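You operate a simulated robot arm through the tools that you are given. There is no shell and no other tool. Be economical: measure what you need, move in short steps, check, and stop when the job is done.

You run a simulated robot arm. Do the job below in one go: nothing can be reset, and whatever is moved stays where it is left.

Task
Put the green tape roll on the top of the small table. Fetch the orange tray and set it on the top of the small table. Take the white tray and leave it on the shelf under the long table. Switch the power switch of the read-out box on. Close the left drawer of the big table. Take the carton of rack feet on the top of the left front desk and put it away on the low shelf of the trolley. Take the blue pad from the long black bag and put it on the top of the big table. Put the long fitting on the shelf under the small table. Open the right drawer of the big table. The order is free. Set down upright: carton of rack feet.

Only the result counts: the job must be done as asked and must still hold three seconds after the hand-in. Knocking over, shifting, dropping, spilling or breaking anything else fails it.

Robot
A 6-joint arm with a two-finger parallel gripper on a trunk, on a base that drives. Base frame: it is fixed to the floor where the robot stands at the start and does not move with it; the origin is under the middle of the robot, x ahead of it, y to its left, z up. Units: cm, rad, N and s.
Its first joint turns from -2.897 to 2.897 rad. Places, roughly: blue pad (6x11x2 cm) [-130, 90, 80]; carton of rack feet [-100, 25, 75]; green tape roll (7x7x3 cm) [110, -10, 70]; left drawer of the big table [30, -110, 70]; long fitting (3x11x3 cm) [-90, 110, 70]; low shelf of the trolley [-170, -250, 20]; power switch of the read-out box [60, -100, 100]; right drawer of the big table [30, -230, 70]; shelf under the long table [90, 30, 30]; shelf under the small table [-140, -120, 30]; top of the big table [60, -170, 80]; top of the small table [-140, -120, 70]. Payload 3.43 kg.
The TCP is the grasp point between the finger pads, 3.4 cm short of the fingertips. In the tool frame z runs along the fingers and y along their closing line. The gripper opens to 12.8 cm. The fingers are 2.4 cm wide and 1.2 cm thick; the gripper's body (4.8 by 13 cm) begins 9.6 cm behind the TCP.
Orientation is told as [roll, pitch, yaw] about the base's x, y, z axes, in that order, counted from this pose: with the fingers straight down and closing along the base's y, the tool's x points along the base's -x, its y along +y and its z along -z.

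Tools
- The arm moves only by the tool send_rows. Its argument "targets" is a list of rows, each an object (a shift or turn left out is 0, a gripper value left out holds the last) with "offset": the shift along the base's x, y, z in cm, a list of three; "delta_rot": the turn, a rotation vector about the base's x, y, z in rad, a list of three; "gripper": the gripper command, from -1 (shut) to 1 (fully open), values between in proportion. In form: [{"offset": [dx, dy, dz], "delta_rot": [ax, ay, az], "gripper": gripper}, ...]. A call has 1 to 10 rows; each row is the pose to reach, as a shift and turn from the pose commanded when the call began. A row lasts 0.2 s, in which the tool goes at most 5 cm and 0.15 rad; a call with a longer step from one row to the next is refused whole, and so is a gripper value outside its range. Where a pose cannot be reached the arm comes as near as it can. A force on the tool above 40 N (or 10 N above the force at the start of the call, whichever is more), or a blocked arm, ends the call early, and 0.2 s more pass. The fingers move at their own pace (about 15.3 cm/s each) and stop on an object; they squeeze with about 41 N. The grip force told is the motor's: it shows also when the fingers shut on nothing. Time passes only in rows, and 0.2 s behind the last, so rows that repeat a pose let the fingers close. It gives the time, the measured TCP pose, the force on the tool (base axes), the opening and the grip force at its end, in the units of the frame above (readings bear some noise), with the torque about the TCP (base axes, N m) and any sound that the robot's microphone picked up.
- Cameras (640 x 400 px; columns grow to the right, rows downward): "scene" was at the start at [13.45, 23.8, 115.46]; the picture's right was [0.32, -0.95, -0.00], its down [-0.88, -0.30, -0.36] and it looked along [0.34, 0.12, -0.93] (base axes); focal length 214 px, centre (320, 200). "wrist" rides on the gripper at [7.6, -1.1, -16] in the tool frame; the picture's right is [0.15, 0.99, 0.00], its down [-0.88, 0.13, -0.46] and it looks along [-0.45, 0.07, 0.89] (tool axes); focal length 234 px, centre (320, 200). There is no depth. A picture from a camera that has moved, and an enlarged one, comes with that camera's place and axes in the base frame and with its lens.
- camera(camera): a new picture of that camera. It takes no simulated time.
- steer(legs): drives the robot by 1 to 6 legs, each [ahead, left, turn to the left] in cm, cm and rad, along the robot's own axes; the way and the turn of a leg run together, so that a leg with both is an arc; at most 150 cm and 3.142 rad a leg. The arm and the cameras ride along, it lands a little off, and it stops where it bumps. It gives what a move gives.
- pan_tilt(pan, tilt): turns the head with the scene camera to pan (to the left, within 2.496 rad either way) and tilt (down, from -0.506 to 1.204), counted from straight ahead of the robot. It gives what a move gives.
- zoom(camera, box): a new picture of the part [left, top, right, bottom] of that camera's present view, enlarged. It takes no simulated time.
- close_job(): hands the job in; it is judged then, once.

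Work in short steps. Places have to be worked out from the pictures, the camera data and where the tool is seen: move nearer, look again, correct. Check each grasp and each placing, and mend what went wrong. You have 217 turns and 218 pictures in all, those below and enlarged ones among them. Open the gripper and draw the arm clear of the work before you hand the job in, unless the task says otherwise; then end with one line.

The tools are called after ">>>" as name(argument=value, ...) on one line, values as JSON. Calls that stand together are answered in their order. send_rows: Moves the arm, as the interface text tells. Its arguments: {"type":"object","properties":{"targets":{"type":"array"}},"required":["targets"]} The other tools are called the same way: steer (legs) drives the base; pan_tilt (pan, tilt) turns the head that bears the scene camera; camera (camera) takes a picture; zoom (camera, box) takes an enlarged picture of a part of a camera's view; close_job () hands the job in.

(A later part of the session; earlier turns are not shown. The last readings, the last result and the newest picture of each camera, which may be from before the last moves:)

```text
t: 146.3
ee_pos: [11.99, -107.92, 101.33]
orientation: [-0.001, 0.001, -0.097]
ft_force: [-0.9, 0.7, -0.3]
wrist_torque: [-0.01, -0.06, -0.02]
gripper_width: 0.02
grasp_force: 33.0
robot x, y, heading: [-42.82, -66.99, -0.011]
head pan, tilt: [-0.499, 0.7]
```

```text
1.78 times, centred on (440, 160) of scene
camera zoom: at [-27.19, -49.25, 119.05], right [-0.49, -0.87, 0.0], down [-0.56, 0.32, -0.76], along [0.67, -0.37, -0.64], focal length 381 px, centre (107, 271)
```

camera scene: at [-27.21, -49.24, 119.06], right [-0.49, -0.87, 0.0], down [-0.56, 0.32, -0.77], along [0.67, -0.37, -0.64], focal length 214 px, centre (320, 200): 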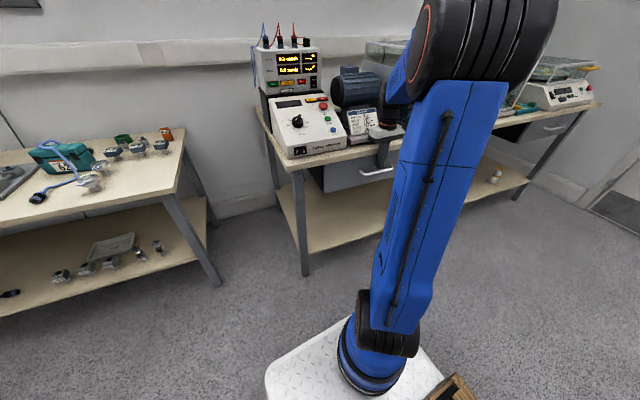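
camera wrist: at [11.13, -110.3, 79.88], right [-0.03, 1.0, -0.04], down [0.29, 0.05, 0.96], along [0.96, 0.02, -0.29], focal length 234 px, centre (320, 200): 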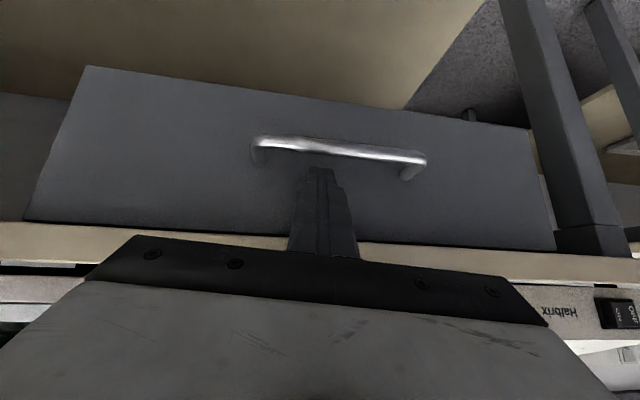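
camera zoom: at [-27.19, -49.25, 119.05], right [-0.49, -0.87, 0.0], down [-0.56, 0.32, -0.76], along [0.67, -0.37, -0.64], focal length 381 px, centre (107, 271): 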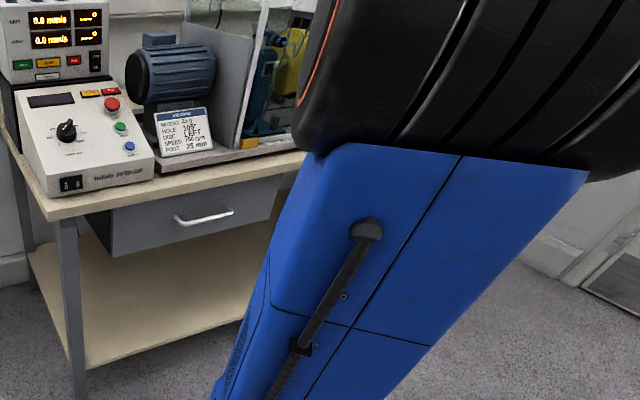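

Left drawer is closed. I retract a bit and drive right along the table toward the right drawer.

>>> send_rows(targets=[{"offset": [-4, -1, 2]}, {"offset": [-8, -2, 4]}, {"offset": [-12, -3, 4]}])

>>> steer(legs=[[5, 0, 0], [0, -100, 0]])

>>> pan_tilt(pan=-0.6, tilt=0.6)

>>> camera(camera="scene")

>>> camera(camera="wrist")

```text
t: 147.1
ee_pos: [0.02, -110.81, 105.35]
orientation: [-0.001, 0.001, -0.095]
ft_force: [0.4, -0.1, -0.2]
wrist_torque: [0.01, -0.03, 0.01]
gripper_width: 0.03
grasp_force: 32.6
robot x, y, heading: [-43.14, -67.29, -0.011]
head pan, tilt: [-0.499, 0.7]
```

```text
t: 152.8
ee_pos: [4.15, -210.34, 105.37]
orientation: [-0.001, -0.001, -0.094]
ft_force: [0.2, -0.1, 0.6]
wrist_torque: [0.02, 0.01, -0.01]
gripper_width: 0.0
grasp_force: 32.6
robot x, y, heading: [-38.62, -166.65, -0.015]
head pan, tilt: [-0.499, 0.7]
```

```text
t: 153.5
ee_pos: [4.01, -210.36, 105.36]
orientation: [-0.002, -0.001, -0.095]
ft_force: [-0.5, -0.6, -0.6]
wrist_torque: [0.01, 0.0, 0.01]
gripper_width: 0.0
grasp_force: 32.8
robot x, y, heading: [-39.34, -166.69, -0.011]
head pan, tilt: [-0.6, 0.6]
```

```text
109 pictures are left
camera scene: at [-23.51, -149.63, 119.91], right [-0.57, -0.82, 0.0], down [-0.46, 0.32, -0.82], along [0.68, -0.47, -0.57], focal length 214 px, centre (320, 200)
```

scene: 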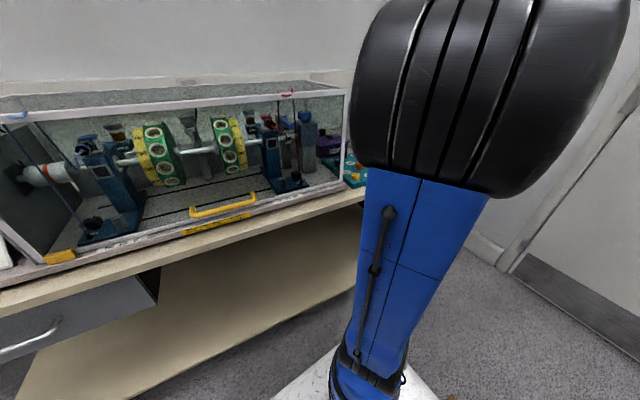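

```text
108 pictures are left
camera wrist: at [-3.69, -210.68, 121.2], right [-0.05, 1.0, 0.0], down [0.89, 0.05, 0.46], along [0.46, 0.02, -0.89], focal length 234 px, centre (320, 200)
```

wrist: 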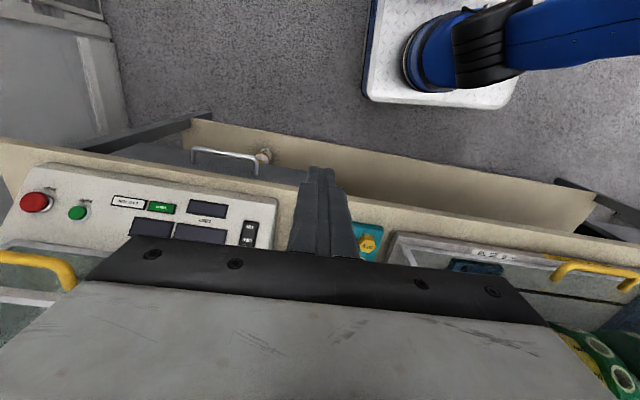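

The right drawer's handle bar is at ≈(12,-231), z≈71. I yaw the tool by 1.5 rad while moving in front of it, then will pitch it horizontal with vertical closing.

>>> send_rows(targets=[{"offset": [-1, -2, -1], "delta_rot": [0, 0, 0.15]}, {"offset": [-2, -4, -2], "delta_rot": [0, 0, 0.3]}, {"offset": [-3, -6, -3], "delta_rot": [0, 0, 0.45]}, {"offset": [-4, -8, -4], "delta_rot": [0, 0, 0.6]}, {"offset": [-5, -10, -5], "delta_rot": [0, 0, 0.75]}, {"offset": [-6, -12, -6], "delta_rot": [0, 0, 0.9]}, {"offset": [-6, -14, -7], "delta_rot": [0, 0, 1.05]}, {"offset": [-6, -16, -8], "delta_rot": [0, 0, 1.2]}, {"offset": [-6, -18, -9], "delta_rot": [0, 0, 1.35]}, {"offset": [-6, -20, -10], "delta_rot": [0, 0, 1.5]}])

>>> send_rows(targets=[{"offset": [0, 0, -2], "delta_rot": [0, -0.15, 0]}, {"offset": [0, 0, -4], "delta_rot": [0, -0.3, 0]}, {"offset": [0, 0, -6], "delta_rot": [0, -0.45, 0]}, {"offset": [0, 0, -8], "delta_rot": [0, -0.6, 0]}, {"offset": [0, 0, -10], "delta_rot": [0, -0.75, 0]}, {"offset": [0, 0, -12], "delta_rot": [0, -0.9, 0]}, {"offset": [0, 0, -14], "delta_rot": [0, -1.05, 0]}, {"offset": [0, 0, -16], "delta_rot": [0, -1.2, 0]}, {"offset": [0, 0, -18], "delta_rot": [0, -1.35, 0]}, {"offset": [0, 0, -20], "delta_rot": [0, -1.5, 0]}])

>>> camera(camera="wrist")

```text
t: 155.7
ee_pos: [-2.02, -230.17, 95.36]
orientation: [-0.001, -0.001, 1.409]
ft_force: [-0.1, 0.7, -0.7]
wrist_torque: [-0.05, 0.0, 0.03]
gripper_width: 0.02
grasp_force: 32.8
robot x, y, heading: [-39.13, -166.44, -0.013]
head pan, tilt: [-0.6, 0.6]
```

```text
t: 157.9
ee_pos: [2.79, -240.52, 105.13]
orientation: [-1.421, -0.354, 1.545]
ft_force: [-0.6, 1.3, 1.5]
wrist_torque: [-0.05, 0.14, -0.12]
gripper_width: 0.01
grasp_force: 32.7
out of reach, approached as far as the arm can: row 3, 4, 5, 6, 7, 8, 9, 10
robot x, y, heading: [-39.18, -166.45, -0.008]
head pan, tilt: [-0.6, 0.6]
```

```text
107 pictures are left
camera wrist: at [-13.09, -248.45, 105.7], right [-0.14, 0.21, -0.97], down [-0.45, 0.86, 0.25], along [0.88, 0.47, -0.03], focal length 234 px, centre (320, 200)
```

wrist: 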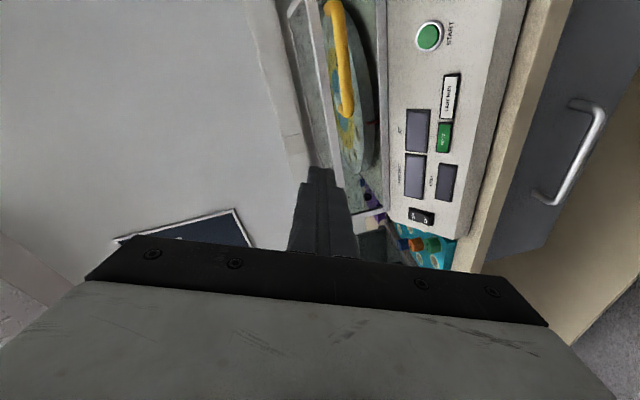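

The wrist can't point +x while the arm is stretched sideways. I'll re-park the base: first turn the tool to point along the arm (-y), then drive to a spot where the arm faces the drawer.

>>> send_rows(targets=[{"delta_rot": [0, 0, -0.15]}, {"delta_rot": [0, 0, -0.3]}, {"delta_rot": [0, 0, -0.45]}, {"delta_rot": [0, 0, -0.6]}, {"delta_rot": [0, 0, -0.75]}, {"delta_rot": [0, 0, -0.9]}, {"delta_rot": [0, 0, -1.05]}, {"delta_rot": [0, 0, -1.2]}, {"delta_rot": [0, 0, -1.35]}, {"delta_rot": [0, 0, -1.5]}])

>>> pan_tilt(pan=-2.4, tilt=0.6)

>>> camera(camera="scene")

```text
t: 160.1
ee_pos: [2.95, -241.06, 105.02]
orientation: [-1.422, -0.355, 0.043]
ft_force: [-0.4, -0.8, -0.1]
wrist_torque: [0.05, 0.02, -0.01]
gripper_width: 0.0
grasp_force: 33.2
out of reach, approached as far as the arm can: row 7, 8, 9
robot x, y, heading: [-38.87, -166.33, -0.01]
head pan, tilt: [-0.6, 0.6]
```

```text
t: 161.9
ee_pos: [3.02, -241.03, 105.01]
orientation: [-1.415, -0.355, 0.042]
ft_force: [-0.9, 0.4, 0.2]
wrist_torque: [0.01, -0.02, -0.01]
gripper_width: 0.0
grasp_force: 33.0
robot x, y, heading: [-39.06, -166.7, -0.013]
head pan, tilt: [-2.4, 0.6]
```

```text
106 pictures are left
camera scene: at [-37.32, -150.48, 119.92], right [-0.67, 0.74, 0.0], down [0.42, 0.38, -0.83], along [-0.61, -0.55, -0.56], focal length 214 px, centre (320, 200)
```

scene: 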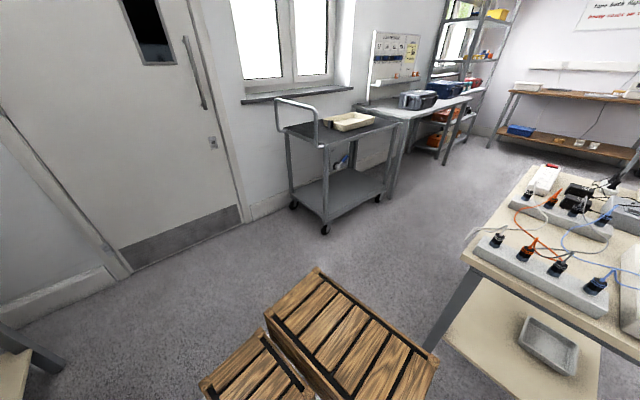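

Path is clear (trolley near corner ≈(-138,-235), wall y≈-302). I drive back/right, turn to heading +π/2, and reverse to sit with the arm facing the drawer.

>>> steer(legs=[[-36, -38, 0], [0, 0, 1.571], [-30, 0, 0]])

>>> pan_tilt(pan=-1.4, tilt=0.6)

>>> camera(camera="scene")

>>> camera(camera="wrist")

```text
t: 170.4
ee_pos: [-1.33, -192.09, 104.91]
orientation: [-1.42, -0.358, 1.609]
ft_force: [-0.4, 0.1, 0.2]
wrist_torque: [0.02, -0.02, 0.0]
gripper_width: 0.01
grasp_force: 33.1
robot x, y, heading: [-75.98, -233.9, 1.553]
head pan, tilt: [-2.4, 0.6]
```

```text
t: 171.7
ee_pos: [-1.33, -192.07, 104.96]
orientation: [-1.418, -0.355, 1.609]
ft_force: [1.1, -0.1, 0.6]
wrist_torque: [-0.01, 0.0, 0.02]
gripper_width: 0.0
grasp_force: 33.4
robot x, y, heading: [-76.45, -234.0, 1.56]
head pan, tilt: [-1.4, 0.6]
```

```text
105 pictures are left
camera scene: at [-89.05, -224.31, 119.92], right [0.16, -0.99, 0.0], down [-0.56, -0.09, -0.83], along [0.81, 0.13, -0.57], focal length 214 px, centre (320, 200)
```

scene: 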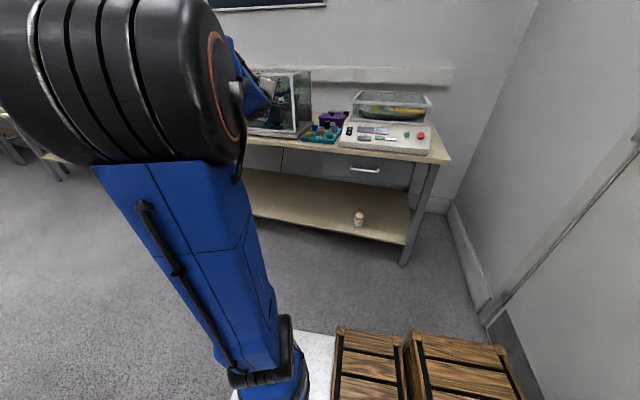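

```text
104 pictures are left
camera wrist: at [-16.72, -201.08, 105.58], right [-0.16, 0.2, -0.97], down [-0.5, 0.83, 0.25], along [0.85, 0.53, -0.03], focal length 234 px, centre (320, 200)
```

wrist: 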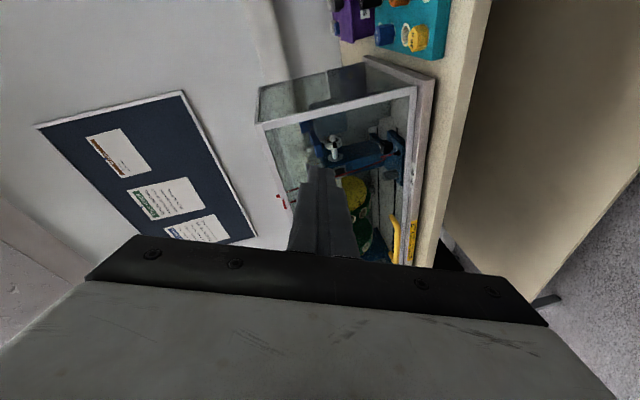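

Handle confirmed at ≈(11.7,-231.3,70.5). I move back and down in front of it with orientation corrected.

>>> send_rows(targets=[{"offset": [-2, -3, -3], "delta_rot": [-0.12, -0.04, -0.065]}, {"offset": [-4, -6, -6], "delta_rot": [-0.24, -0.09, -0.13]}, {"offset": [-6, -9, -9], "delta_rot": [-0.36, -0.13, -0.195]}, {"offset": [-8, -12, -12], "delta_rot": [-0.36, -0.13, -0.195]}, {"offset": [-8, -15.4, -15.4], "delta_rot": [-0.36, -0.13, -0.195]}, {"offset": [-8, -18.8, -18.8], "delta_rot": [-0.36, -0.13, -0.195]}, {"offset": [-8, -22.2, -22.2], "delta_rot": [-0.36, -0.13, -0.195]}, {"offset": [-8, -25.6, -25.6], "delta_rot": [-0.36, -0.13, -0.195]}, {"offset": [-8, -29, -29], "delta_rot": [-0.36, -0.13, -0.195]}, {"offset": [-8, -32.4, -32.4], "delta_rot": [-0.36, -0.13, -0.195]}])

>>> camera(camera="wrist")

>>> camera(camera="scene")

```text
t: 173.8
ee_pos: [-8.9, -224.57, 72.52]
orientation: [-1.567, -0.002, 1.443]
ft_force: [-0.8, 0.4, 0.7]
wrist_torque: [-0.01, 0.01, -0.02]
gripper_width: 0.0
grasp_force: 32.4
out of reach, approached as far as the arm can: row 9, 10
robot x, y, heading: [-75.85, -234.08, 1.557]
head pan, tilt: [-1.4, 0.6]
```

```text
103 pictures are left
camera wrist: at [-25.79, -230.1, 73.72], right [-0.02, -0.14, -0.99], down [-0.34, 0.93, -0.13], along [0.94, 0.33, -0.07], focal length 234 px, centre (320, 200)
```

wrist: 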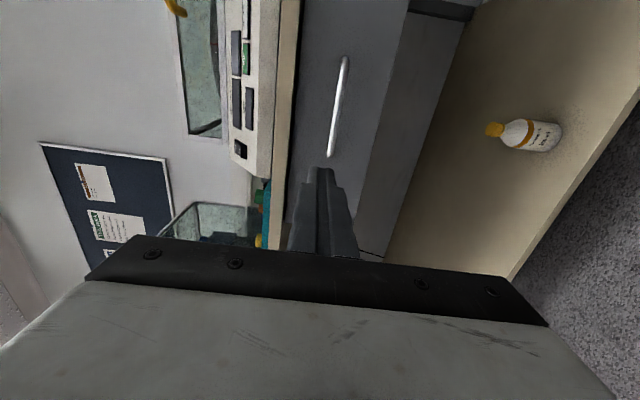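

```text
102 pictures are left
camera scene: at [-89.08, -224.3, 119.92], right [0.16, -0.99, 0.0], down [-0.56, -0.09, -0.83], along [0.81, 0.13, -0.56], focal length 214 px, centre (320, 200)
```

scene: 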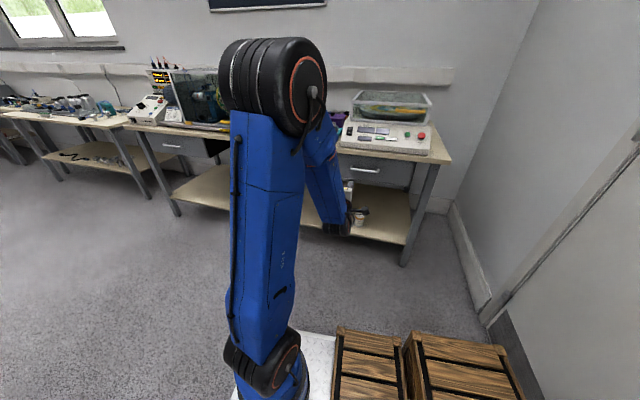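

Bar at z≈70.5 confirmed. I open the gripper and approach.

>>> send_rows(targets=[{"offset": [2, -1.5, -0.7], "gripper": -0.2}, {"offset": [4.5, -3, -1.4], "gripper": -0.2}, {"offset": [7, -4.5, -2], "gripper": -0.2}, {"offset": [10, -5, -2], "gripper": -0.2}, {"offset": [13, -5.4, -2], "gripper": -0.2}])

>>> camera(camera="wrist")

>>> zoom(camera="scene", box=[300, 120, 440, 240])

```text
t: 175.1
ee_pos: [4.08, -230.1, 70.69]
orientation: [-1.568, -0.001, 1.436]
ft_force: [-0.5, 0.2, 0.3]
wrist_torque: [0.0, 0.02, 0.0]
gripper_width: 5.1
grasp_force: 0.0
robot x, y, heading: [-76.01, -234.12, 1.555]
head pan, tilt: [-1.4, 0.6]
```

```text
101 pictures are left
camera wrist: at [-12.84, -235.58, 71.81], right [-0.02, -0.14, -0.99], down [-0.34, 0.93, -0.13], along [0.94, 0.33, -0.07], focal length 234 px, centre (320, 200)
```

wrist: 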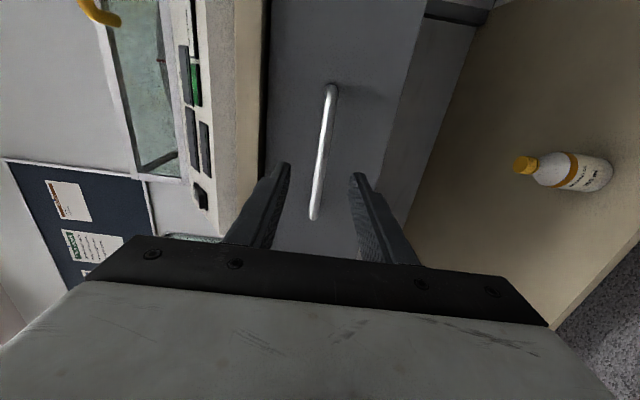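

```text
3.33 times, centred on (370, 180) of scene
camera zoom: at [-89.06, -224.31, 119.92], right [0.16, -0.99, 0.0], down [-0.56, -0.09, -0.82], along [0.81, 0.13, -0.57], focal length 715 px, centre (153, 267)
```

zoom: 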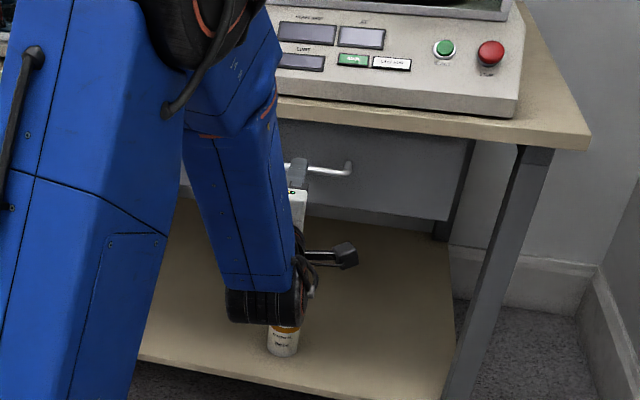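

Fingers straddle the bar. Move in 6 cm and close.

>>> send_rows(targets=[{"offset": [2.5, -0.3, 0]}, {"offset": [5, -0.65, 0]}, {"offset": [6.2, -0.8, 0]}])

>>> send_rows(targets=[{"gripper": -0.5}, {"gripper": -0.8}, {"gripper": -1}, {"gripper": -1}, {"gripper": -1}])

>>> camera(camera="wrist")

```text
t: 175.8
ee_pos: [10.18, -230.97, 70.67]
orientation: [-1.567, -0.001, 1.439]
ft_force: [0.4, 0.2, 0.9]
wrist_torque: [0.01, 0.01, -0.02]
gripper_width: 5.11
grasp_force: 0.1
robot x, y, heading: [-75.68, -234.17, 1.561]
head pan, tilt: [-1.4, 0.6]
```

```text
t: 177.1
ee_pos: [10.3, -230.94, 70.49]
orientation: [-1.564, -0.002, 1.439]
ft_force: [-1.6, -2.6, -20.8]
wrist_torque: [-0.16, 0.39, -0.1]
gripper_width: 1.18
grasp_force: 44.6
robot x, y, heading: [-75.93, -234.05, 1.558]
head pan, tilt: [-1.4, 0.6]
```

```text
99 pictures are left
camera wrist: at [-6.67, -236.34, 71.68], right [-0.03, -0.14, -0.99], down [-0.34, 0.93, -0.13], along [0.94, 0.33, -0.07], focal length 234 px, centre (320, 200)
```

wrist: 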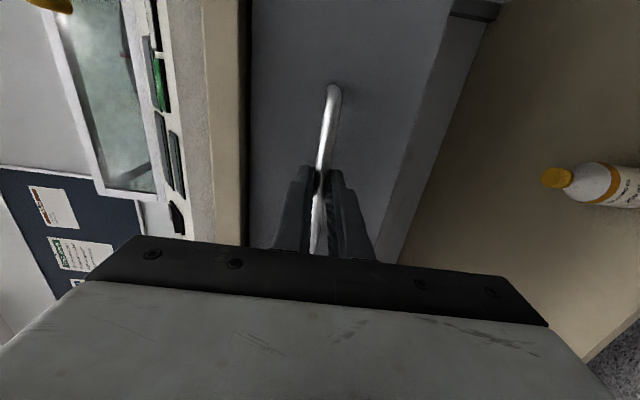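

Bar gripped. Pull back along the drawer axis with the arm (slightly lower to relieve vertical load).

>>> send_rows(targets=[{"offset": [-1, 0.13, -0.3]}, {"offset": [-3, 0.4, -0.4]}, {"offset": [-5, 0.65, -0.4]}, {"offset": [-7, 0.9, -0.4]}, {"offset": [-9, 1.2, -0.4]}, {"offset": [-11, 1.45, -0.4]}, {"offset": [-13, 1.7, -0.4]}])

>>> camera(camera="wrist")

>>> zoom(camera="scene", box=[300, 120, 440, 240])

```text
t: 178.7
ee_pos: [-2.87, -229.32, 70.49]
orientation: [-1.571, -0.001, 1.44]
ft_force: [2.8, 5.1, 20.9]
wrist_torque: [-0.11, -0.37, 0.46]
gripper_width: 1.2
grasp_force: 44.6
robot x, y, heading: [-75.88, -233.83, 1.557]
head pan, tilt: [-1.4, 0.6]
```

```text
98 pictures are left
camera wrist: at [-19.66, -234.67, 71.56], right [-0.02, -0.14, -0.99], down [-0.34, 0.93, -0.13], along [0.94, 0.33, -0.07], focal length 234 px, centre (320, 200)
```

wrist: 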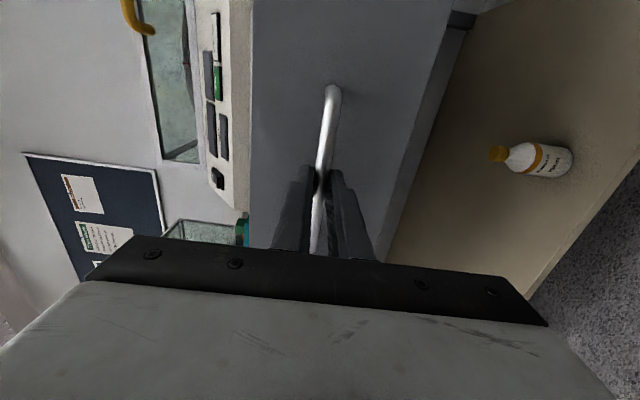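

```text
3.33 times, centred on (370, 180) of scene
camera zoom: at [-89.11, -224.29, 119.91], right [0.16, -0.99, 0.0], down [-0.56, -0.09, -0.83], along [0.81, 0.13, -0.56], focal length 715 px, centre (153, 267)
```

zoom: 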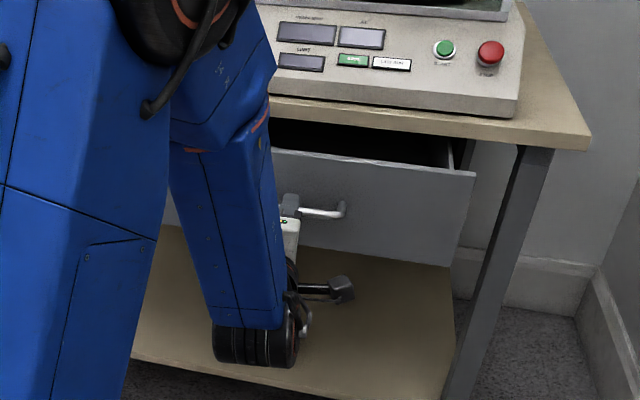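

Drawer is open by 13 cm. I pull further with the base moving sideways 8 cm.

>>> steer(legs=[[1, 8, 0]])

>>> zoom(camera="scene", box=[300, 120, 440, 240])

```text
t: 179.7
ee_pos: [-10.74, -228.22, 70.48]
orientation: [-1.57, -0.004, 1.438]
ft_force: [1.8, 6.6, 35.5]
wrist_torque: [-0.24, -0.57, 0.55]
gripper_width: 1.17
grasp_force: 45.1
robot x, y, heading: [-84.11, -232.95, 1.558]
head pan, tilt: [-1.4, 0.6]
```

```text
3.33 times, centred on (370, 180) of scene
camera zoom: at [-97.17, -223.18, 119.9], right [0.16, -0.99, 0.0], down [-0.56, -0.09, -0.83], along [0.82, 0.13, -0.56], focal length 715 px, centre (153, 267)
```

zoom: 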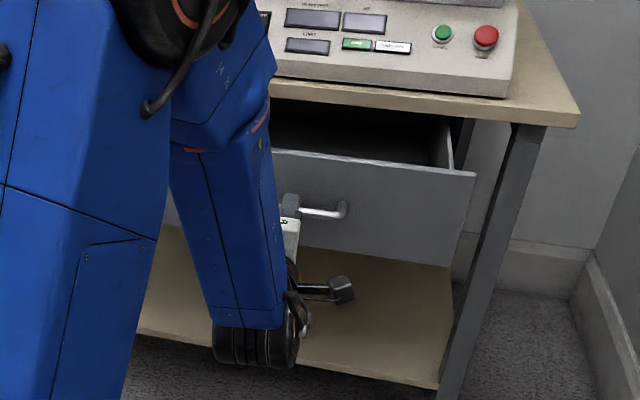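

Open by 21 cm. Release and withdraw.

>>> send_rows(targets=[{"gripper": -0.6}, {"gripper": -0.3}, {"gripper": -0.3}])

>>> steer(legs=[[0, 10, 0]])

>>> camera(camera="wrist")

```text
t: 180.5
ee_pos: [-10.74, -228.21, 70.47]
orientation: [-1.569, -0.001, 1.438]
ft_force: [-0.3, 0.7, -0.6]
wrist_torque: [0.0, 0.0, 0.02]
gripper_width: 4.5
grasp_force: 0.0
robot x, y, heading: [-83.84, -233.05, 1.554]
head pan, tilt: [-1.4, 0.6]
```

```text
t: 181.7
ee_pos: [-20.69, -227.94, 70.51]
orientation: [-1.569, -0.002, 1.438]
ft_force: [-0.6, -0.1, 0.1]
wrist_torque: [0.0, 0.0, -0.01]
gripper_width: 4.47
grasp_force: 0.0
robot x, y, heading: [-94.18, -232.55, 1.555]
head pan, tilt: [-1.4, 0.6]
```

```text
95 pictures are left
camera wrist: at [-37.62, -233.44, 71.5], right [-0.02, -0.14, -0.99], down [-0.34, 0.93, -0.13], along [0.94, 0.33, -0.07], focal length 234 px, centre (320, 200)
```

wrist: 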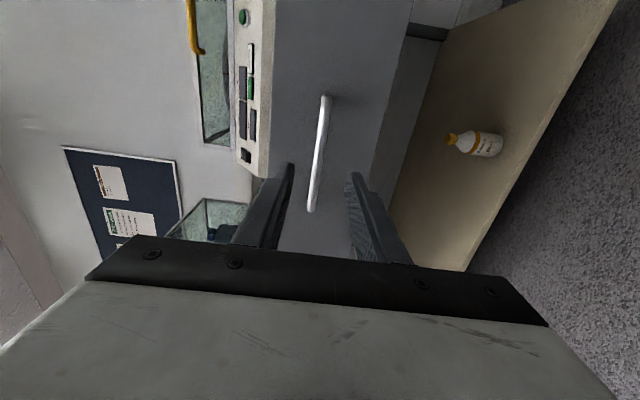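

The right drawer is open by ~21 cm. Now I raise the arm with the tool pointing down, ready to travel.

>>> send_rows(targets=[{"offset": [-1, 0, 3], "delta_rot": [0, 0.15, 0]}, {"offset": [-2, 0, 6], "delta_rot": [0, 0.3, 0]}, {"offset": [-3, 0, 9], "delta_rot": [0, 0.45, 0]}, {"offset": [-4, 0, 12], "delta_rot": [0, 0.6, 0]}, {"offset": [-5, 0, 15], "delta_rot": [0, 0.75, 0]}, {"offset": [-6, 0, 19], "delta_rot": [0, 0.9, 0]}, {"offset": [-7, 0, 23], "delta_rot": [0, 1.05, 0]}, {"offset": [-8, 0, 27], "delta_rot": [0, 1.2, 0]}, {"offset": [-9, 0, 31], "delta_rot": [0, 1.35, 0]}, {"offset": [-10, 0, 35], "delta_rot": [0, 1.5, 0]}])

>>> pan_tilt(pan=1.6, tilt=0.7)

>>> camera(camera="scene")

```text
t: 183.9
ee_pos: [-32.29, -230.9, 105.84]
orientation: [-0.253, -0.173, 1.609]
ft_force: [-0.2, 0.1, 0.4]
wrist_torque: [-0.05, -0.04, -0.03]
gripper_width: 4.5
grasp_force: 0.0
out of reach, approached as far as the arm can: row 6, 7, 8, 9, 10
robot x, y, heading: [-93.98, -232.5, 1.555]
head pan, tilt: [-1.4, 0.6]
```

```text
t: 186.5
ee_pos: [-32.42, -230.93, 105.82]
orientation: [-0.255, -0.171, 1.609]
ft_force: [-0.7, -0.9, 0.2]
wrist_torque: [0.03, 0.0, -0.01]
gripper_width: 4.49
grasp_force: 0.0
robot x, y, heading: [-94.12, -232.27, 1.557]
head pan, tilt: [1.6, 0.7]
```

```text
94 pictures are left
camera scene: at [-124.28, -224.61, 119.06], right [-0.02, 1.0, 0.0], down [0.64, 0.01, -0.77], along [-0.76, -0.01, -0.64], focal length 214 px, centre (320, 200)
```

scene: 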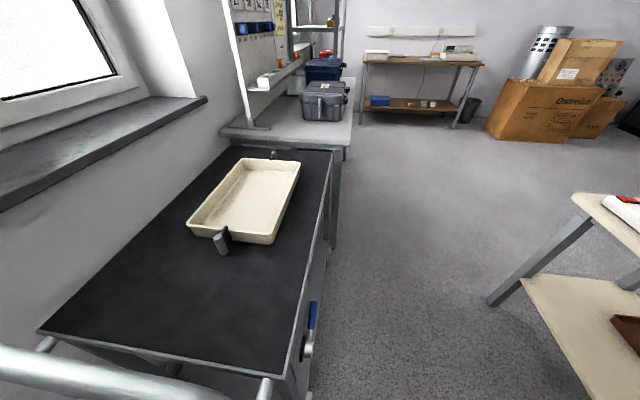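

The trolley's low shelf is accessible from its near (+x) end and +y side. Before travelling I swing the arm to the robot's front and straighten the tool.

>>> send_rows(targets=[{"offset": [-0.5, 4.8, 0], "delta_rot": [-0.06, 0.08, 0]}, {"offset": [-1, 9.6, 0], "delta_rot": [-0.12, 0.16, 0]}, {"offset": [-2, 14.3, 0], "delta_rot": [-0.178, 0.247, 0]}, {"offset": [-3, 19, 0], "delta_rot": [-0.178, 0.247, 0]}, {"offset": [-4.2, 23.7, 0], "delta_rot": [-0.178, 0.247, 0]}, {"offset": [-5.5, 28.3, 0], "delta_rot": [-0.178, 0.247, 0]}, {"offset": [-7, 32.9, 0], "delta_rot": [-0.178, 0.247, 0]}, {"offset": [-9, 37.3, 0], "delta_rot": [-0.178, 0.247, 0]}, {"offset": [-11.5, 41.5, 0], "delta_rot": [-0.178, 0.247, 0]}, {"offset": [-14, 45.6, 0], "delta_rot": [-0.178, 0.247, 0]}])

>>> send_rows(targets=[{"offset": [-2.7, 4, 0]}, {"offset": [-5.5, 8, 0]}, {"offset": [-8.5, 11.8, 0]}, {"offset": [-12, 15, 0]}, {"offset": [-16, 17.6, 0]}, {"offset": [-20, 20, 0]}, {"offset": [-24.5, 22, 0]}, {"offset": [-29, 23, 0]}, {"offset": [-33.5, 24, 0]}])

```text
t: 188.7
ee_pos: [-46.45, -185.3, 107.33]
orientation: [0.098, -0.259, 1.574]
ft_force: [-0.5, -0.5, 0.1]
wrist_torque: [-0.02, 0.01, -0.01]
gripper_width: 4.49
grasp_force: 0.1
out of reach, approached as far as the arm can: row 1, 2, 3, 4, 5, 6, 7, 8, 9, 10
robot x, y, heading: [-93.75, -232.84, 1.557]
head pan, tilt: [1.6, 0.7]
```

```text
t: 190.7
ee_pos: [-77.87, -162.1, 107.29]
orientation: [0.193, -0.294, 1.568]
ft_force: [-0.5, 1.1, -0.7]
wrist_torque: [-0.03, 0.0, -0.01]
gripper_width: 4.47
grasp_force: 0.0
out of reach, approached as far as the arm can: row 5, 6, 7, 8, 9
robot x, y, heading: [-94.21, -232.89, 1.562]
head pan, tilt: [1.6, 0.7]
```

Tool is still tilted due to a wrist limit; I try straightening at a lower height.

>>> send_rows(targets=[{"offset": [0, 0, -2], "delta_rot": [-0.1, -0.07, 0]}, {"offset": [0, 0, -4], "delta_rot": [-0.2, -0.13, 0]}, {"offset": [0, 0, -6], "delta_rot": [-0.29, -0.195, 0]}, {"offset": [0, 0, -8], "delta_rot": [-0.29, -0.195, 0]}])

>>> camera(camera="wrist")

```text
t: 191.7
ee_pos: [-77.92, -162.17, 99.6]
orientation: [0.264, -0.098, 1.584]
ft_force: [0.1, 0.7, -0.7]
wrist_torque: [0.0, -0.02, -0.01]
gripper_width: 4.5
grasp_force: 0.1
out of reach, approached as far as the arm can: row 1, 2, 3, 4
robot x, y, heading: [-94.26, -232.72, 1.558]
head pan, tilt: [1.6, 0.7]
```

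```text
93 pictures are left
camera wrist: at [-72.57, -171.13, 113.84], right [-0.95, -0.18, 0.24], down [-0.02, 0.83, 0.56], along [-0.3, 0.53, -0.79], focal length 234 px, centre (320, 200)
```

wrist: 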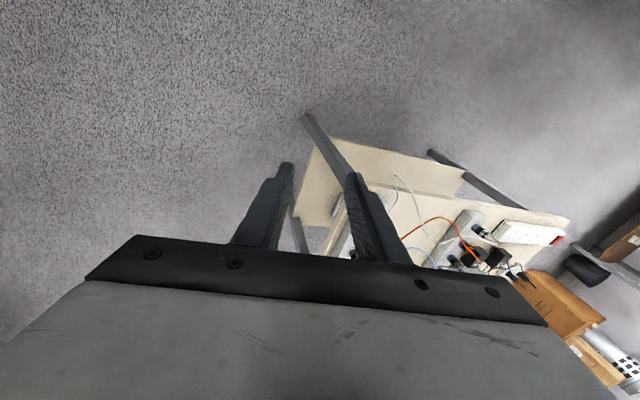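

I test unwinding the tool yaw to free the wrist limit.

>>> send_rows(targets=[{"delta_rot": [0, 0, -0.15]}, {"delta_rot": [0, 0, -0.3]}, {"delta_rot": [0, 0, -0.45]}, {"delta_rot": [0, 0, -0.6]}, {"delta_rot": [-0.13, 0, -0.6]}, {"delta_rot": [-0.22, 0.1, -0.6]}])

```text
t: 193.1
ee_pos: [-66.99, -168.91, 95.09]
orientation: [0.332, 0.103, 1.045]
ft_force: [0.0, -0.5, 0.7]
wrist_torque: [0.01, -0.07, -0.01]
gripper_width: 4.46
grasp_force: 0.0
out of reach, approached as far as the arm can: row 2, 3, 4, 5, 6
robot x, y, heading: [-94.0, -233.07, 1.563]
head pan, tilt: [1.6, 0.7]
```

A wrist limit is active. I'll move to an extended pose with the tool pitched outward along the arm (near-aligned wrist), to let it unwind.

>>> send_rows(targets=[{"offset": [0, 4, 0], "delta_rot": [0.1, -0.07, 0.05]}, {"offset": [0, 8, 0.5], "delta_rot": [0.2, -0.14, 0.1]}, {"offset": [-0.5, 12, 1], "delta_rot": [0.3, -0.2, 0.16]}, {"offset": [-1, 16, 1.5], "delta_rot": [0.4, -0.27, 0.21]}, {"offset": [-1.5, 20, 2], "delta_rot": [0.5, -0.34, 0.26]}, {"offset": [-2, 24, 2], "delta_rot": [0.6, -0.41, 0.31]}, {"offset": [-2.5, 28, 2], "delta_rot": [0.7, -0.48, 0.37]}, {"offset": [-3, 32, 2], "delta_rot": [0.785, -0.54, 0.414]}])

>>> pan_tilt(pan=-0.2, tilt=0.3)

>>> camera(camera="scene")

```text
t: 194.9
ee_pos: [-69.81, -137.21, 96.89]
orientation: [-0.02, -0.794, 1.627]
ft_force: [0.3, 0.2, -0.7]
wrist_torque: [0.04, -0.04, 0.01]
gripper_width: 4.47
grasp_force: 0.1
robot x, y, heading: [-93.83, -232.84, 1.558]
head pan, tilt: [1.6, 0.7]
```

```text
t: 196.7
ee_pos: [-69.72, -137.17, 96.89]
orientation: [-0.017, -0.79, 1.625]
ft_force: [0.4, 0.3, 0.1]
wrist_torque: [-0.03, -0.02, 0.0]
gripper_width: 4.46
grasp_force: 0.1
robot x, y, heading: [-94.38, -232.58, 1.56]
head pan, tilt: [-0.201, 0.3]
```

```text
92 pictures are left
camera scene: at [-113.82, -215.34, 122.66], right [0.98, -0.21, 0.0], down [-0.06, -0.29, -0.96], along [0.2, 0.93, -0.3], focal length 214 px, centre (320, 200)
```

scene: 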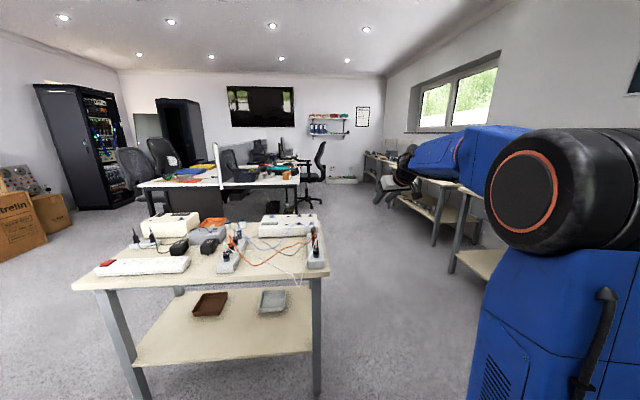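

That worked without limits. Now pitch back to vertical while retracting.

>>> send_rows(targets=[{"offset": [0, -2, 1], "delta_rot": [-0.14, -0.008, 0]}, {"offset": [0, -4, 2], "delta_rot": [-0.28, -0.015, 0]}, {"offset": [0, -6, 4], "delta_rot": [-0.42, -0.023, 0]}, {"offset": [0, -8, 6], "delta_rot": [-0.56, -0.03, 0]}, {"offset": [0, -10, 8], "delta_rot": [-0.7, -0.038, 0]}, {"offset": [0, -12, 10], "delta_rot": [-0.79, -0.043, 0]}])

```text
t: 198.1
ee_pos: [-68.34, -148.39, 106.59]
orientation: [0.227, -0.165, 1.616]
ft_force: [0.7, 0.4, 1.0]
wrist_torque: [0.01, 0.04, 0.0]
gripper_width: 4.46
grasp_force: 0.1
out of reach, approached as far as the arm can: row 2, 3, 4, 5, 6
robot x, y, heading: [-94.01, -232.57, 1.563]
head pan, tilt: [-0.201, 0.3]
```

The wrist is in a flipped branch. I reverse the way it got there: first tool horizontal along the arm...

>>> send_rows(targets=[{"offset": [0, 0.5, 0], "delta_rot": [0.137, -0.045, -0.04]}, {"offset": [0, 1, 0], "delta_rot": [0.274, -0.09, -0.08]}, {"offset": [0, 1.5, 0], "delta_rot": [0.411, -0.135, -0.12]}, {"offset": [0, 2, 0], "delta_rot": [0.548, -0.18, -0.16]}, {"offset": [0, 2.5, 0], "delta_rot": [0.685, -0.225, -0.2]}, {"offset": [0, 3, 0], "delta_rot": [0.822, -0.27, -0.24]}, {"offset": [0, 3.5, 0], "delta_rot": [0.959, -0.315, -0.28]}, {"offset": [0, 4, 0], "delta_rot": [1.096, -0.36, -0.32]}, {"offset": [0, 4.5, 0], "delta_rot": [1.233, -0.405, -0.36]}, {"offset": [0, 5, 0], "delta_rot": [1.36, -0.445, -0.4]}])

>>> send_rows(targets=[{"delta_rot": [0, 0, 0.14]}, {"delta_rot": [0, 0, 0.28]}, {"delta_rot": [0, 0, 0.42]}, {"delta_rot": [0, 0, 0.56]}, {"delta_rot": [0, 0, 0.7]}, {"delta_rot": [0, 0, 0.84]}, {"delta_rot": [0, 0, 0.98]}, {"delta_rot": [0, 0, 1.12]}, {"delta_rot": [0, 0, 1.26]}, {"delta_rot": [0, 0, 1.36]}])

```text
t: 200.3
ee_pos: [-71.59, -143.27, 105.17]
orientation: [-0.939, -1.243, 2.391]
ft_force: [-0.4, 0.4, 1.4]
wrist_torque: [-0.14, 0.0, -0.01]
gripper_width: 4.47
grasp_force: 0.0
out of reach, approached as far as the arm can: row 9, 10
robot x, y, heading: [-93.77, -232.22, 1.559]
head pan, tilt: [-0.201, 0.3]
```

```text
t: 202.5
ee_pos: [-68.35, -143.32, 106.61]
orientation: [-1.444, -1.451, -2.217]
ft_force: [0.6, -1.2, 0.9]
wrist_torque: [-0.03, -0.01, -0.07]
gripper_width: 4.46
grasp_force: 0.0
robot x, y, heading: [-94.21, -232.69, 1.559]
head pan, tilt: [-0.201, 0.3]
```

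Tool now points left of the arm; next pitch it down to vertical.

>>> send_rows(targets=[{"delta_rot": [-0.074, -0.13, 0]}, {"delta_rot": [-0.149, -0.26, 0]}, {"delta_rot": [-0.223, -0.39, 0]}, {"delta_rot": [-0.298, -0.52, 0]}, {"delta_rot": [-0.372, -0.65, 0]}, {"delta_rot": [-0.447, -0.78, 0]}, {"delta_rot": [-0.52, -0.91, 0]}, {"delta_rot": [-0.596, -1.04, 0]}, {"delta_rot": [-0.67, -1.17, 0]}, {"delta_rot": [-0.745, -1.3, 0]}])

```text
t: 204.7
ee_pos: [-68.22, -143.29, 106.77]
orientation: [-0.031, -0.275, 2.743]
ft_force: [0.1, 0.8, -0.6]
wrist_torque: [-0.02, 0.03, 0.0]
gripper_width: 4.47
grasp_force: 0.0
out of reach, approached as far as the arm can: row 9, 10
robot x, y, heading: [-93.35, -232.95, 1.559]
head pan, tilt: [-0.201, 0.3]
```

Still a 16° residual tilt with the same direction. Let me look at the arm's posture.

>>> pan_tilt(pan=-0.5, tilt=0.2)

>>> camera(camera="scene")

```text
t: 205.5
ee_pos: [-68.34, -143.37, 106.71]
orientation: [-0.029, -0.275, 2.744]
ft_force: [-0.8, 0.1, 0.0]
wrist_torque: [0.04, 0.0, -0.04]
gripper_width: 4.49
grasp_force: 0.1
robot x, y, heading: [-94.01, -232.57, 1.556]
head pan, tilt: [-0.499, 0.201]
```

```text
91 pictures are left
camera scene: at [-111.23, -216.33, 123.59], right [0.87, -0.49, 0.0], down [-0.1, -0.17, -0.98], along [0.48, 0.85, -0.2], focal length 214 px, centre (320, 200)
```

scene: 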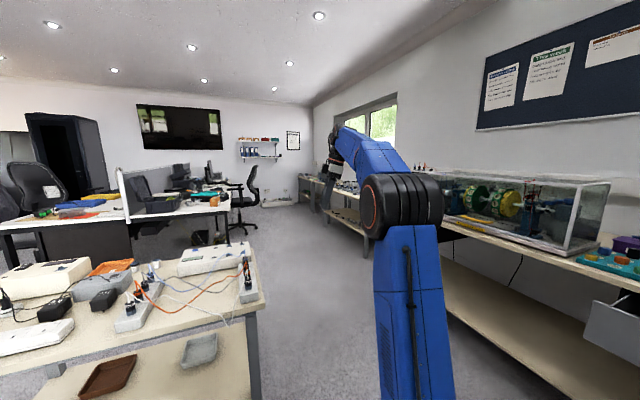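

The forearm is raised steeply; I try straightening at a lower height (z≈85), where there's free space.

>>> send_rows(targets=[{"offset": [1, 0, -4.5]}, {"offset": [2, 0, -9]}, {"offset": [3, 0, -13.5]}, {"offset": [4, 0, -18]}, {"offset": [4, 0, -22], "delta_rot": [-0.07, -0.12, 0]}, {"offset": [4, 0, -22], "delta_rot": [-0.136, -0.24, 0]}])

```text
t: 206.9
ee_pos: [-64.39, -143.58, 84.85]
orientation: [-0.029, -0.274, 2.746]
ft_force: [0.4, 0.1, 0.2]
wrist_torque: [0.05, 0.02, 0.01]
gripper_width: 4.46
grasp_force: 0.1
out of reach, approached as far as the arm can: row 5, 6
robot x, y, heading: [-94.14, -233.1, 1.557]
head pan, tilt: [-0.499, 0.201]
```

The residual lean is always to the arm's left: a wrist joint-4 limit on the wrong bend branch. I go around: tool to the left at low height, then forward, then down.

>>> send_rows(targets=[{"offset": [0, 0, -1.5], "delta_rot": [0.074, 0.13, 0]}, {"offset": [0, 0, -3], "delta_rot": [0.149, 0.26, 0]}, {"offset": [0, 0, -4.5], "delta_rot": [0.223, 0.39, 0]}, {"offset": [0, 0, -6], "delta_rot": [0.298, 0.52, 0]}, {"offset": [0, 0, -7.5], "delta_rot": [0.372, 0.65, 0]}, {"offset": [0, 0, -9], "delta_rot": [0.447, 0.78, 0]}, {"offset": [0, 0, -10.5], "delta_rot": [0.52, 0.91, 0]}, {"offset": [0, 0, -12], "delta_rot": [0.596, 1.04, 0]}, {"offset": [0, 0, -13.5], "delta_rot": [0.67, 1.17, 0]}, {"offset": [0, 0, -15], "delta_rot": [0.73, 1.27, 0]}])

>>> send_rows(targets=[{"delta_rot": [0, 0, -0.14]}, {"delta_rot": [0, 0, -0.28]}, {"delta_rot": [0, 0, -0.42]}, {"delta_rot": [0, 0, -0.56]}, {"delta_rot": [0, 0, -0.7]}, {"delta_rot": [0, 0, -0.84]}, {"delta_rot": [0, 0, -0.98]}, {"delta_rot": [0, 0, -1.12]}, {"delta_rot": [0, 0, -1.26]}, {"delta_rot": [0, 0, -1.36]}])

```text
t: 209.1
ee_pos: [-64.37, -143.66, 70.08]
orientation: [-2.536, -1.359, -1.136]
ft_force: [0.3, 0.4, -0.4]
wrist_torque: [-0.06, -0.06, -0.06]
gripper_width: 4.48
grasp_force: 0.1
robot x, y, heading: [-94.07, -232.43, 1.557]
head pan, tilt: [-0.499, 0.201]
```

```text
t: 211.3
ee_pos: [-64.29, -143.59, 69.98]
orientation: [-2.533, -1.361, -2.499]
ft_force: [0.1, 0.1, 1.1]
wrist_torque: [-0.05, 0.01, -0.01]
gripper_width: 4.48
grasp_force: 0.1
robot x, y, heading: [-93.73, -232.58, 1.558]
head pan, tilt: [-0.499, 0.201]
```

No limits reported. Now pitch straight down in the arm's plane, rising.

>>> send_rows(targets=[{"offset": [0, 0, 2], "delta_rot": [-0.138, 0.044, 0]}, {"offset": [0, 0, 4], "delta_rot": [-0.276, 0.088, 0]}, {"offset": [0, 0, 6], "delta_rot": [-0.414, 0.132, 0]}, {"offset": [0, 0, 9], "delta_rot": [-0.552, 0.176, 0]}, {"offset": [0, 0, 12], "delta_rot": [-0.69, 0.22, 0]}, {"offset": [0, 0, 15], "delta_rot": [-0.828, 0.264, 0]}, {"offset": [0, 0, 18], "delta_rot": [-0.966, 0.308, 0]}, {"offset": [0, 0, 21], "delta_rot": [-1.104, 0.352, 0]}, {"offset": [0, 0, 24], "delta_rot": [-1.242, 0.396, 0]}, {"offset": [0, 0, 27], "delta_rot": [-1.38, 0.44, 0]}])

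>>> send_rows(targets=[{"offset": [0, -1, 2], "delta_rot": [-0.138, 0.044, 0]}, {"offset": [0, -2, 4], "delta_rot": [-0.27, 0.087, 0]}, {"offset": [0, -3, 6], "delta_rot": [-0.27, 0.087, 0]}, {"offset": [0, -5, 8], "delta_rot": [-0.27, 0.087, 0]}])

```text
t: 213.5
ee_pos: [-64.37, -143.65, 97.11]
orientation: [-0.035, -0.289, 1.388]
ft_force: [-0.6, -0.4, -1.1]
wrist_torque: [0.01, -0.03, 0.02]
gripper_width: 4.48
grasp_force: 0.1
out of reach, approached as far as the arm can: row 5, 6
robot x, y, heading: [-94.27, -232.79, 1.558]
head pan, tilt: [-0.499, 0.201]
```

```text
t: 214.5
ee_pos: [-64.45, -148.52, 105.13]
orientation: [0.0, -0.007, 1.38]
ft_force: [0.6, 0.1, -0.7]
wrist_torque: [-0.02, 0.01, -0.01]
gripper_width: 4.49
grasp_force: 0.0
robot x, y, heading: [-94.15, -232.6, 1.556]
head pan, tilt: [-0.499, 0.201]
```

Vertical and free again. I retract the arm and drive toward the desk area in steps.

>>> send_rows(targets=[{"offset": [0, -4.5, 0]}, {"offset": [0, -9, 0]}, {"offset": [0, -13.5, 0]}, {"offset": [0, -18, 0]}, {"offset": [0, -22, 0]}])

>>> steer(legs=[[0, -43, 0], [140, 0, 0], [80, 10, 0]])

>>> pan_tilt(pan=0.9, tilt=0.6)

>>> camera(camera="scene")

```text
t: 215.7
ee_pos: [-64.48, -170.6, 104.91]
orientation: [0.0, -0.008, 1.38]
ft_force: [-0.4, -0.3, -0.4]
wrist_torque: [-0.05, 0.08, 0.02]
gripper_width: 4.46
grasp_force: 0.0
robot x, y, heading: [-94.27, -232.8, 1.554]
head pan, tilt: [-0.499, 0.201]
```

```text
t: 228.8
ee_pos: [-27.37, 49.17, 105.01]
orientation: [-0.001, -0.009, 1.373]
ft_force: [0.4, 0.6, -0.2]
wrist_torque: [0.05, -0.01, -0.02]
gripper_width: 4.46
grasp_force: 0.1
robot x, y, heading: [-57.27, -13.02, 1.548]
head pan, tilt: [-0.499, 0.201]
```

```text
t: 230.3
ee_pos: [-27.42, 49.19, 104.93]
orientation: [-0.001, -0.008, 1.372]
ft_force: [-0.8, -0.8, 0.7]
wrist_torque: [-0.01, 0.02, -0.02]
gripper_width: 4.46
grasp_force: 0.0
robot x, y, heading: [-57.13, -12.46, 1.55]
head pan, tilt: [0.901, 0.6]
```

```text
90 pictures are left
camera scene: at [-85.87, 1.26, 119.92], right [0.64, 0.77, 0.0], down [0.44, -0.36, -0.83], along [-0.64, 0.53, -0.56], focal length 214 px, centre (320, 200)
```

scene: 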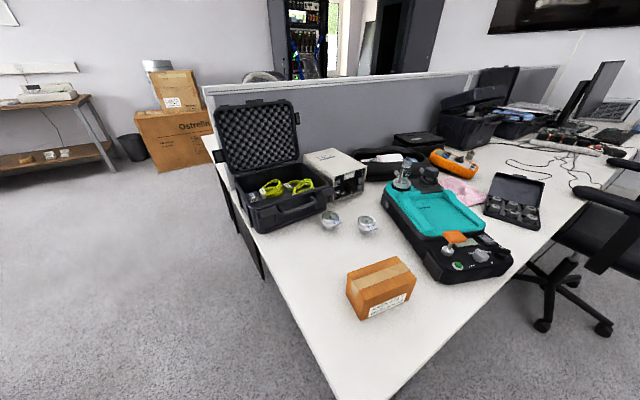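

Great view of the desk. Zoom in to identify carton, the bag with the blue pad, and the long fitting.

>>> zoom(camera="scene", box=[320, 110, 520, 240])

>>> zoom(camera="scene", box=[300, 190, 520, 340])

```text
3.08 times, centred on (420, 175) of scene
camera zoom: at [-85.87, 1.26, 119.92], right [0.64, 0.77, 0.0], down [0.44, -0.36, -0.83], along [-0.64, 0.53, -0.56], focal length 660 px, centre (12, 277)
```

zoom: 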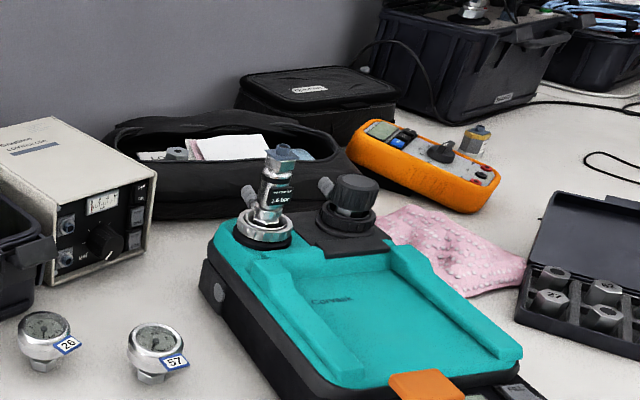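

```text
2.67 times, centred on (410, 265) of scene
camera zoom: at [-85.87, 1.26, 119.92], right [0.64, 0.77, 0.0], down [0.44, -0.36, -0.83], along [-0.64, 0.53, -0.56], focal length 572 px, centre (80, 27)
```

zoom: 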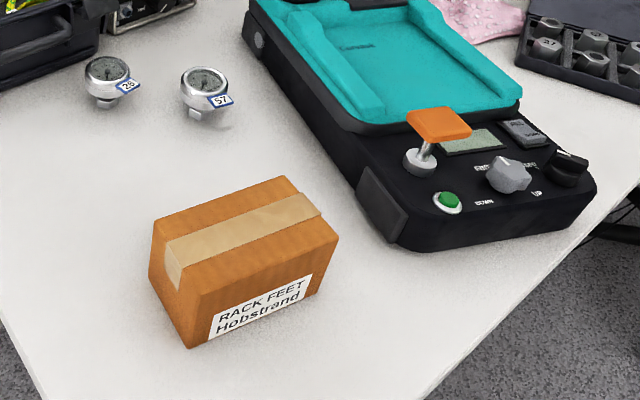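

The carton is ≈12×6×8.5 cm at (-99.3,29.2), long axis along (0.35,0.94), desk z≈73. I move the open gripper above it with yaw ≈1.22.

>>> send_rows(targets=[{"offset": [-4.7, -1, 0], "gripper": 0.4}, {"offset": [-9.4, -2, 0], "gripper": 0.4}, {"offset": [-14.1, -3, 0], "gripper": 0.4}, {"offset": [-18.8, -4, 0], "gripper": 0.4}, {"offset": [-23.5, -5.5, 0], "gripper": 0.4}, {"offset": [-28.2, -7, 0], "gripper": 0.4}, {"offset": [-32.9, -8.5, 0], "gripper": 0.4}, {"offset": [-37.6, -10, 0], "gripper": 0.4}, {"offset": [-42.3, -12, 0], "gripper": 0.4}, {"offset": [-47, -13.5, 0], "gripper": 0.4}])

>>> send_rows(targets=[{"offset": [-4.7, -1, -1], "delta_rot": [0, 0, -0.08]}, {"offset": [-9.4, -2.5, -2], "delta_rot": [0, 0, -0.15]}, {"offset": [-14, -4, -4], "delta_rot": [0, 0, -0.15]}, {"offset": [-18.5, -5.5, -6], "delta_rot": [0, 0, -0.15]}, {"offset": [-22, -6.3, -8], "delta_rot": [0, 0, -0.15]}])

>>> camera(camera="wrist")

```text
refused: row 9 steps farther than a row can; nothing moved
```

```text
refused: row 2 steps farther than a row can; nothing moved
```

```text
87 pictures are left
camera wrist: at [-27.83, 41.36, 120.79], right [-1.0, 0.05, 0.0], down [0.04, 0.89, 0.46], along [0.02, 0.46, -0.89], focal length 234 px, centre (320, 200)
```

wrist: 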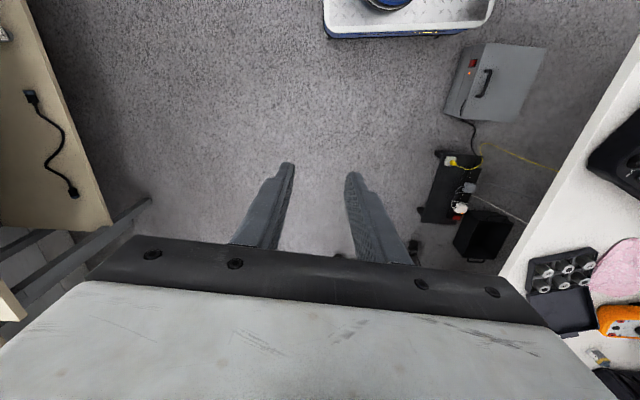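

Both were refused (steps slightly too long). Redo with smaller steps.

>>> send_rows(targets=[{"offset": [-4.5, -1, 0], "gripper": 0.4}, {"offset": [-9, -2, 0], "gripper": 0.4}, {"offset": [-13.5, -3, 0], "gripper": 0.4}, {"offset": [-18, -4, 0], "gripper": 0.4}, {"offset": [-22.5, -5.2, 0], "gripper": 0.4}, {"offset": [-27, -6.4, 0], "gripper": 0.4}, {"offset": [-31.5, -7.6, 0], "gripper": 0.4}, {"offset": [-36, -8.8, 0], "gripper": 0.4}, {"offset": [-40.5, -10, 0], "gripper": 0.4}, {"offset": [-45, -11.2, 0], "gripper": 0.4}])

```text
t: 232.5
ee_pos: [-72.34, 37.82, 104.96]
orientation: [0.001, -0.009, 1.373]
ft_force: [0.0, 0.2, -1.1]
wrist_torque: [0.04, 0.01, 0.01]
gripper_width: 8.96
grasp_force: 0.1
robot x, y, heading: [-57.34, -12.76, 1.552]
head pan, tilt: [0.901, 0.6]
```

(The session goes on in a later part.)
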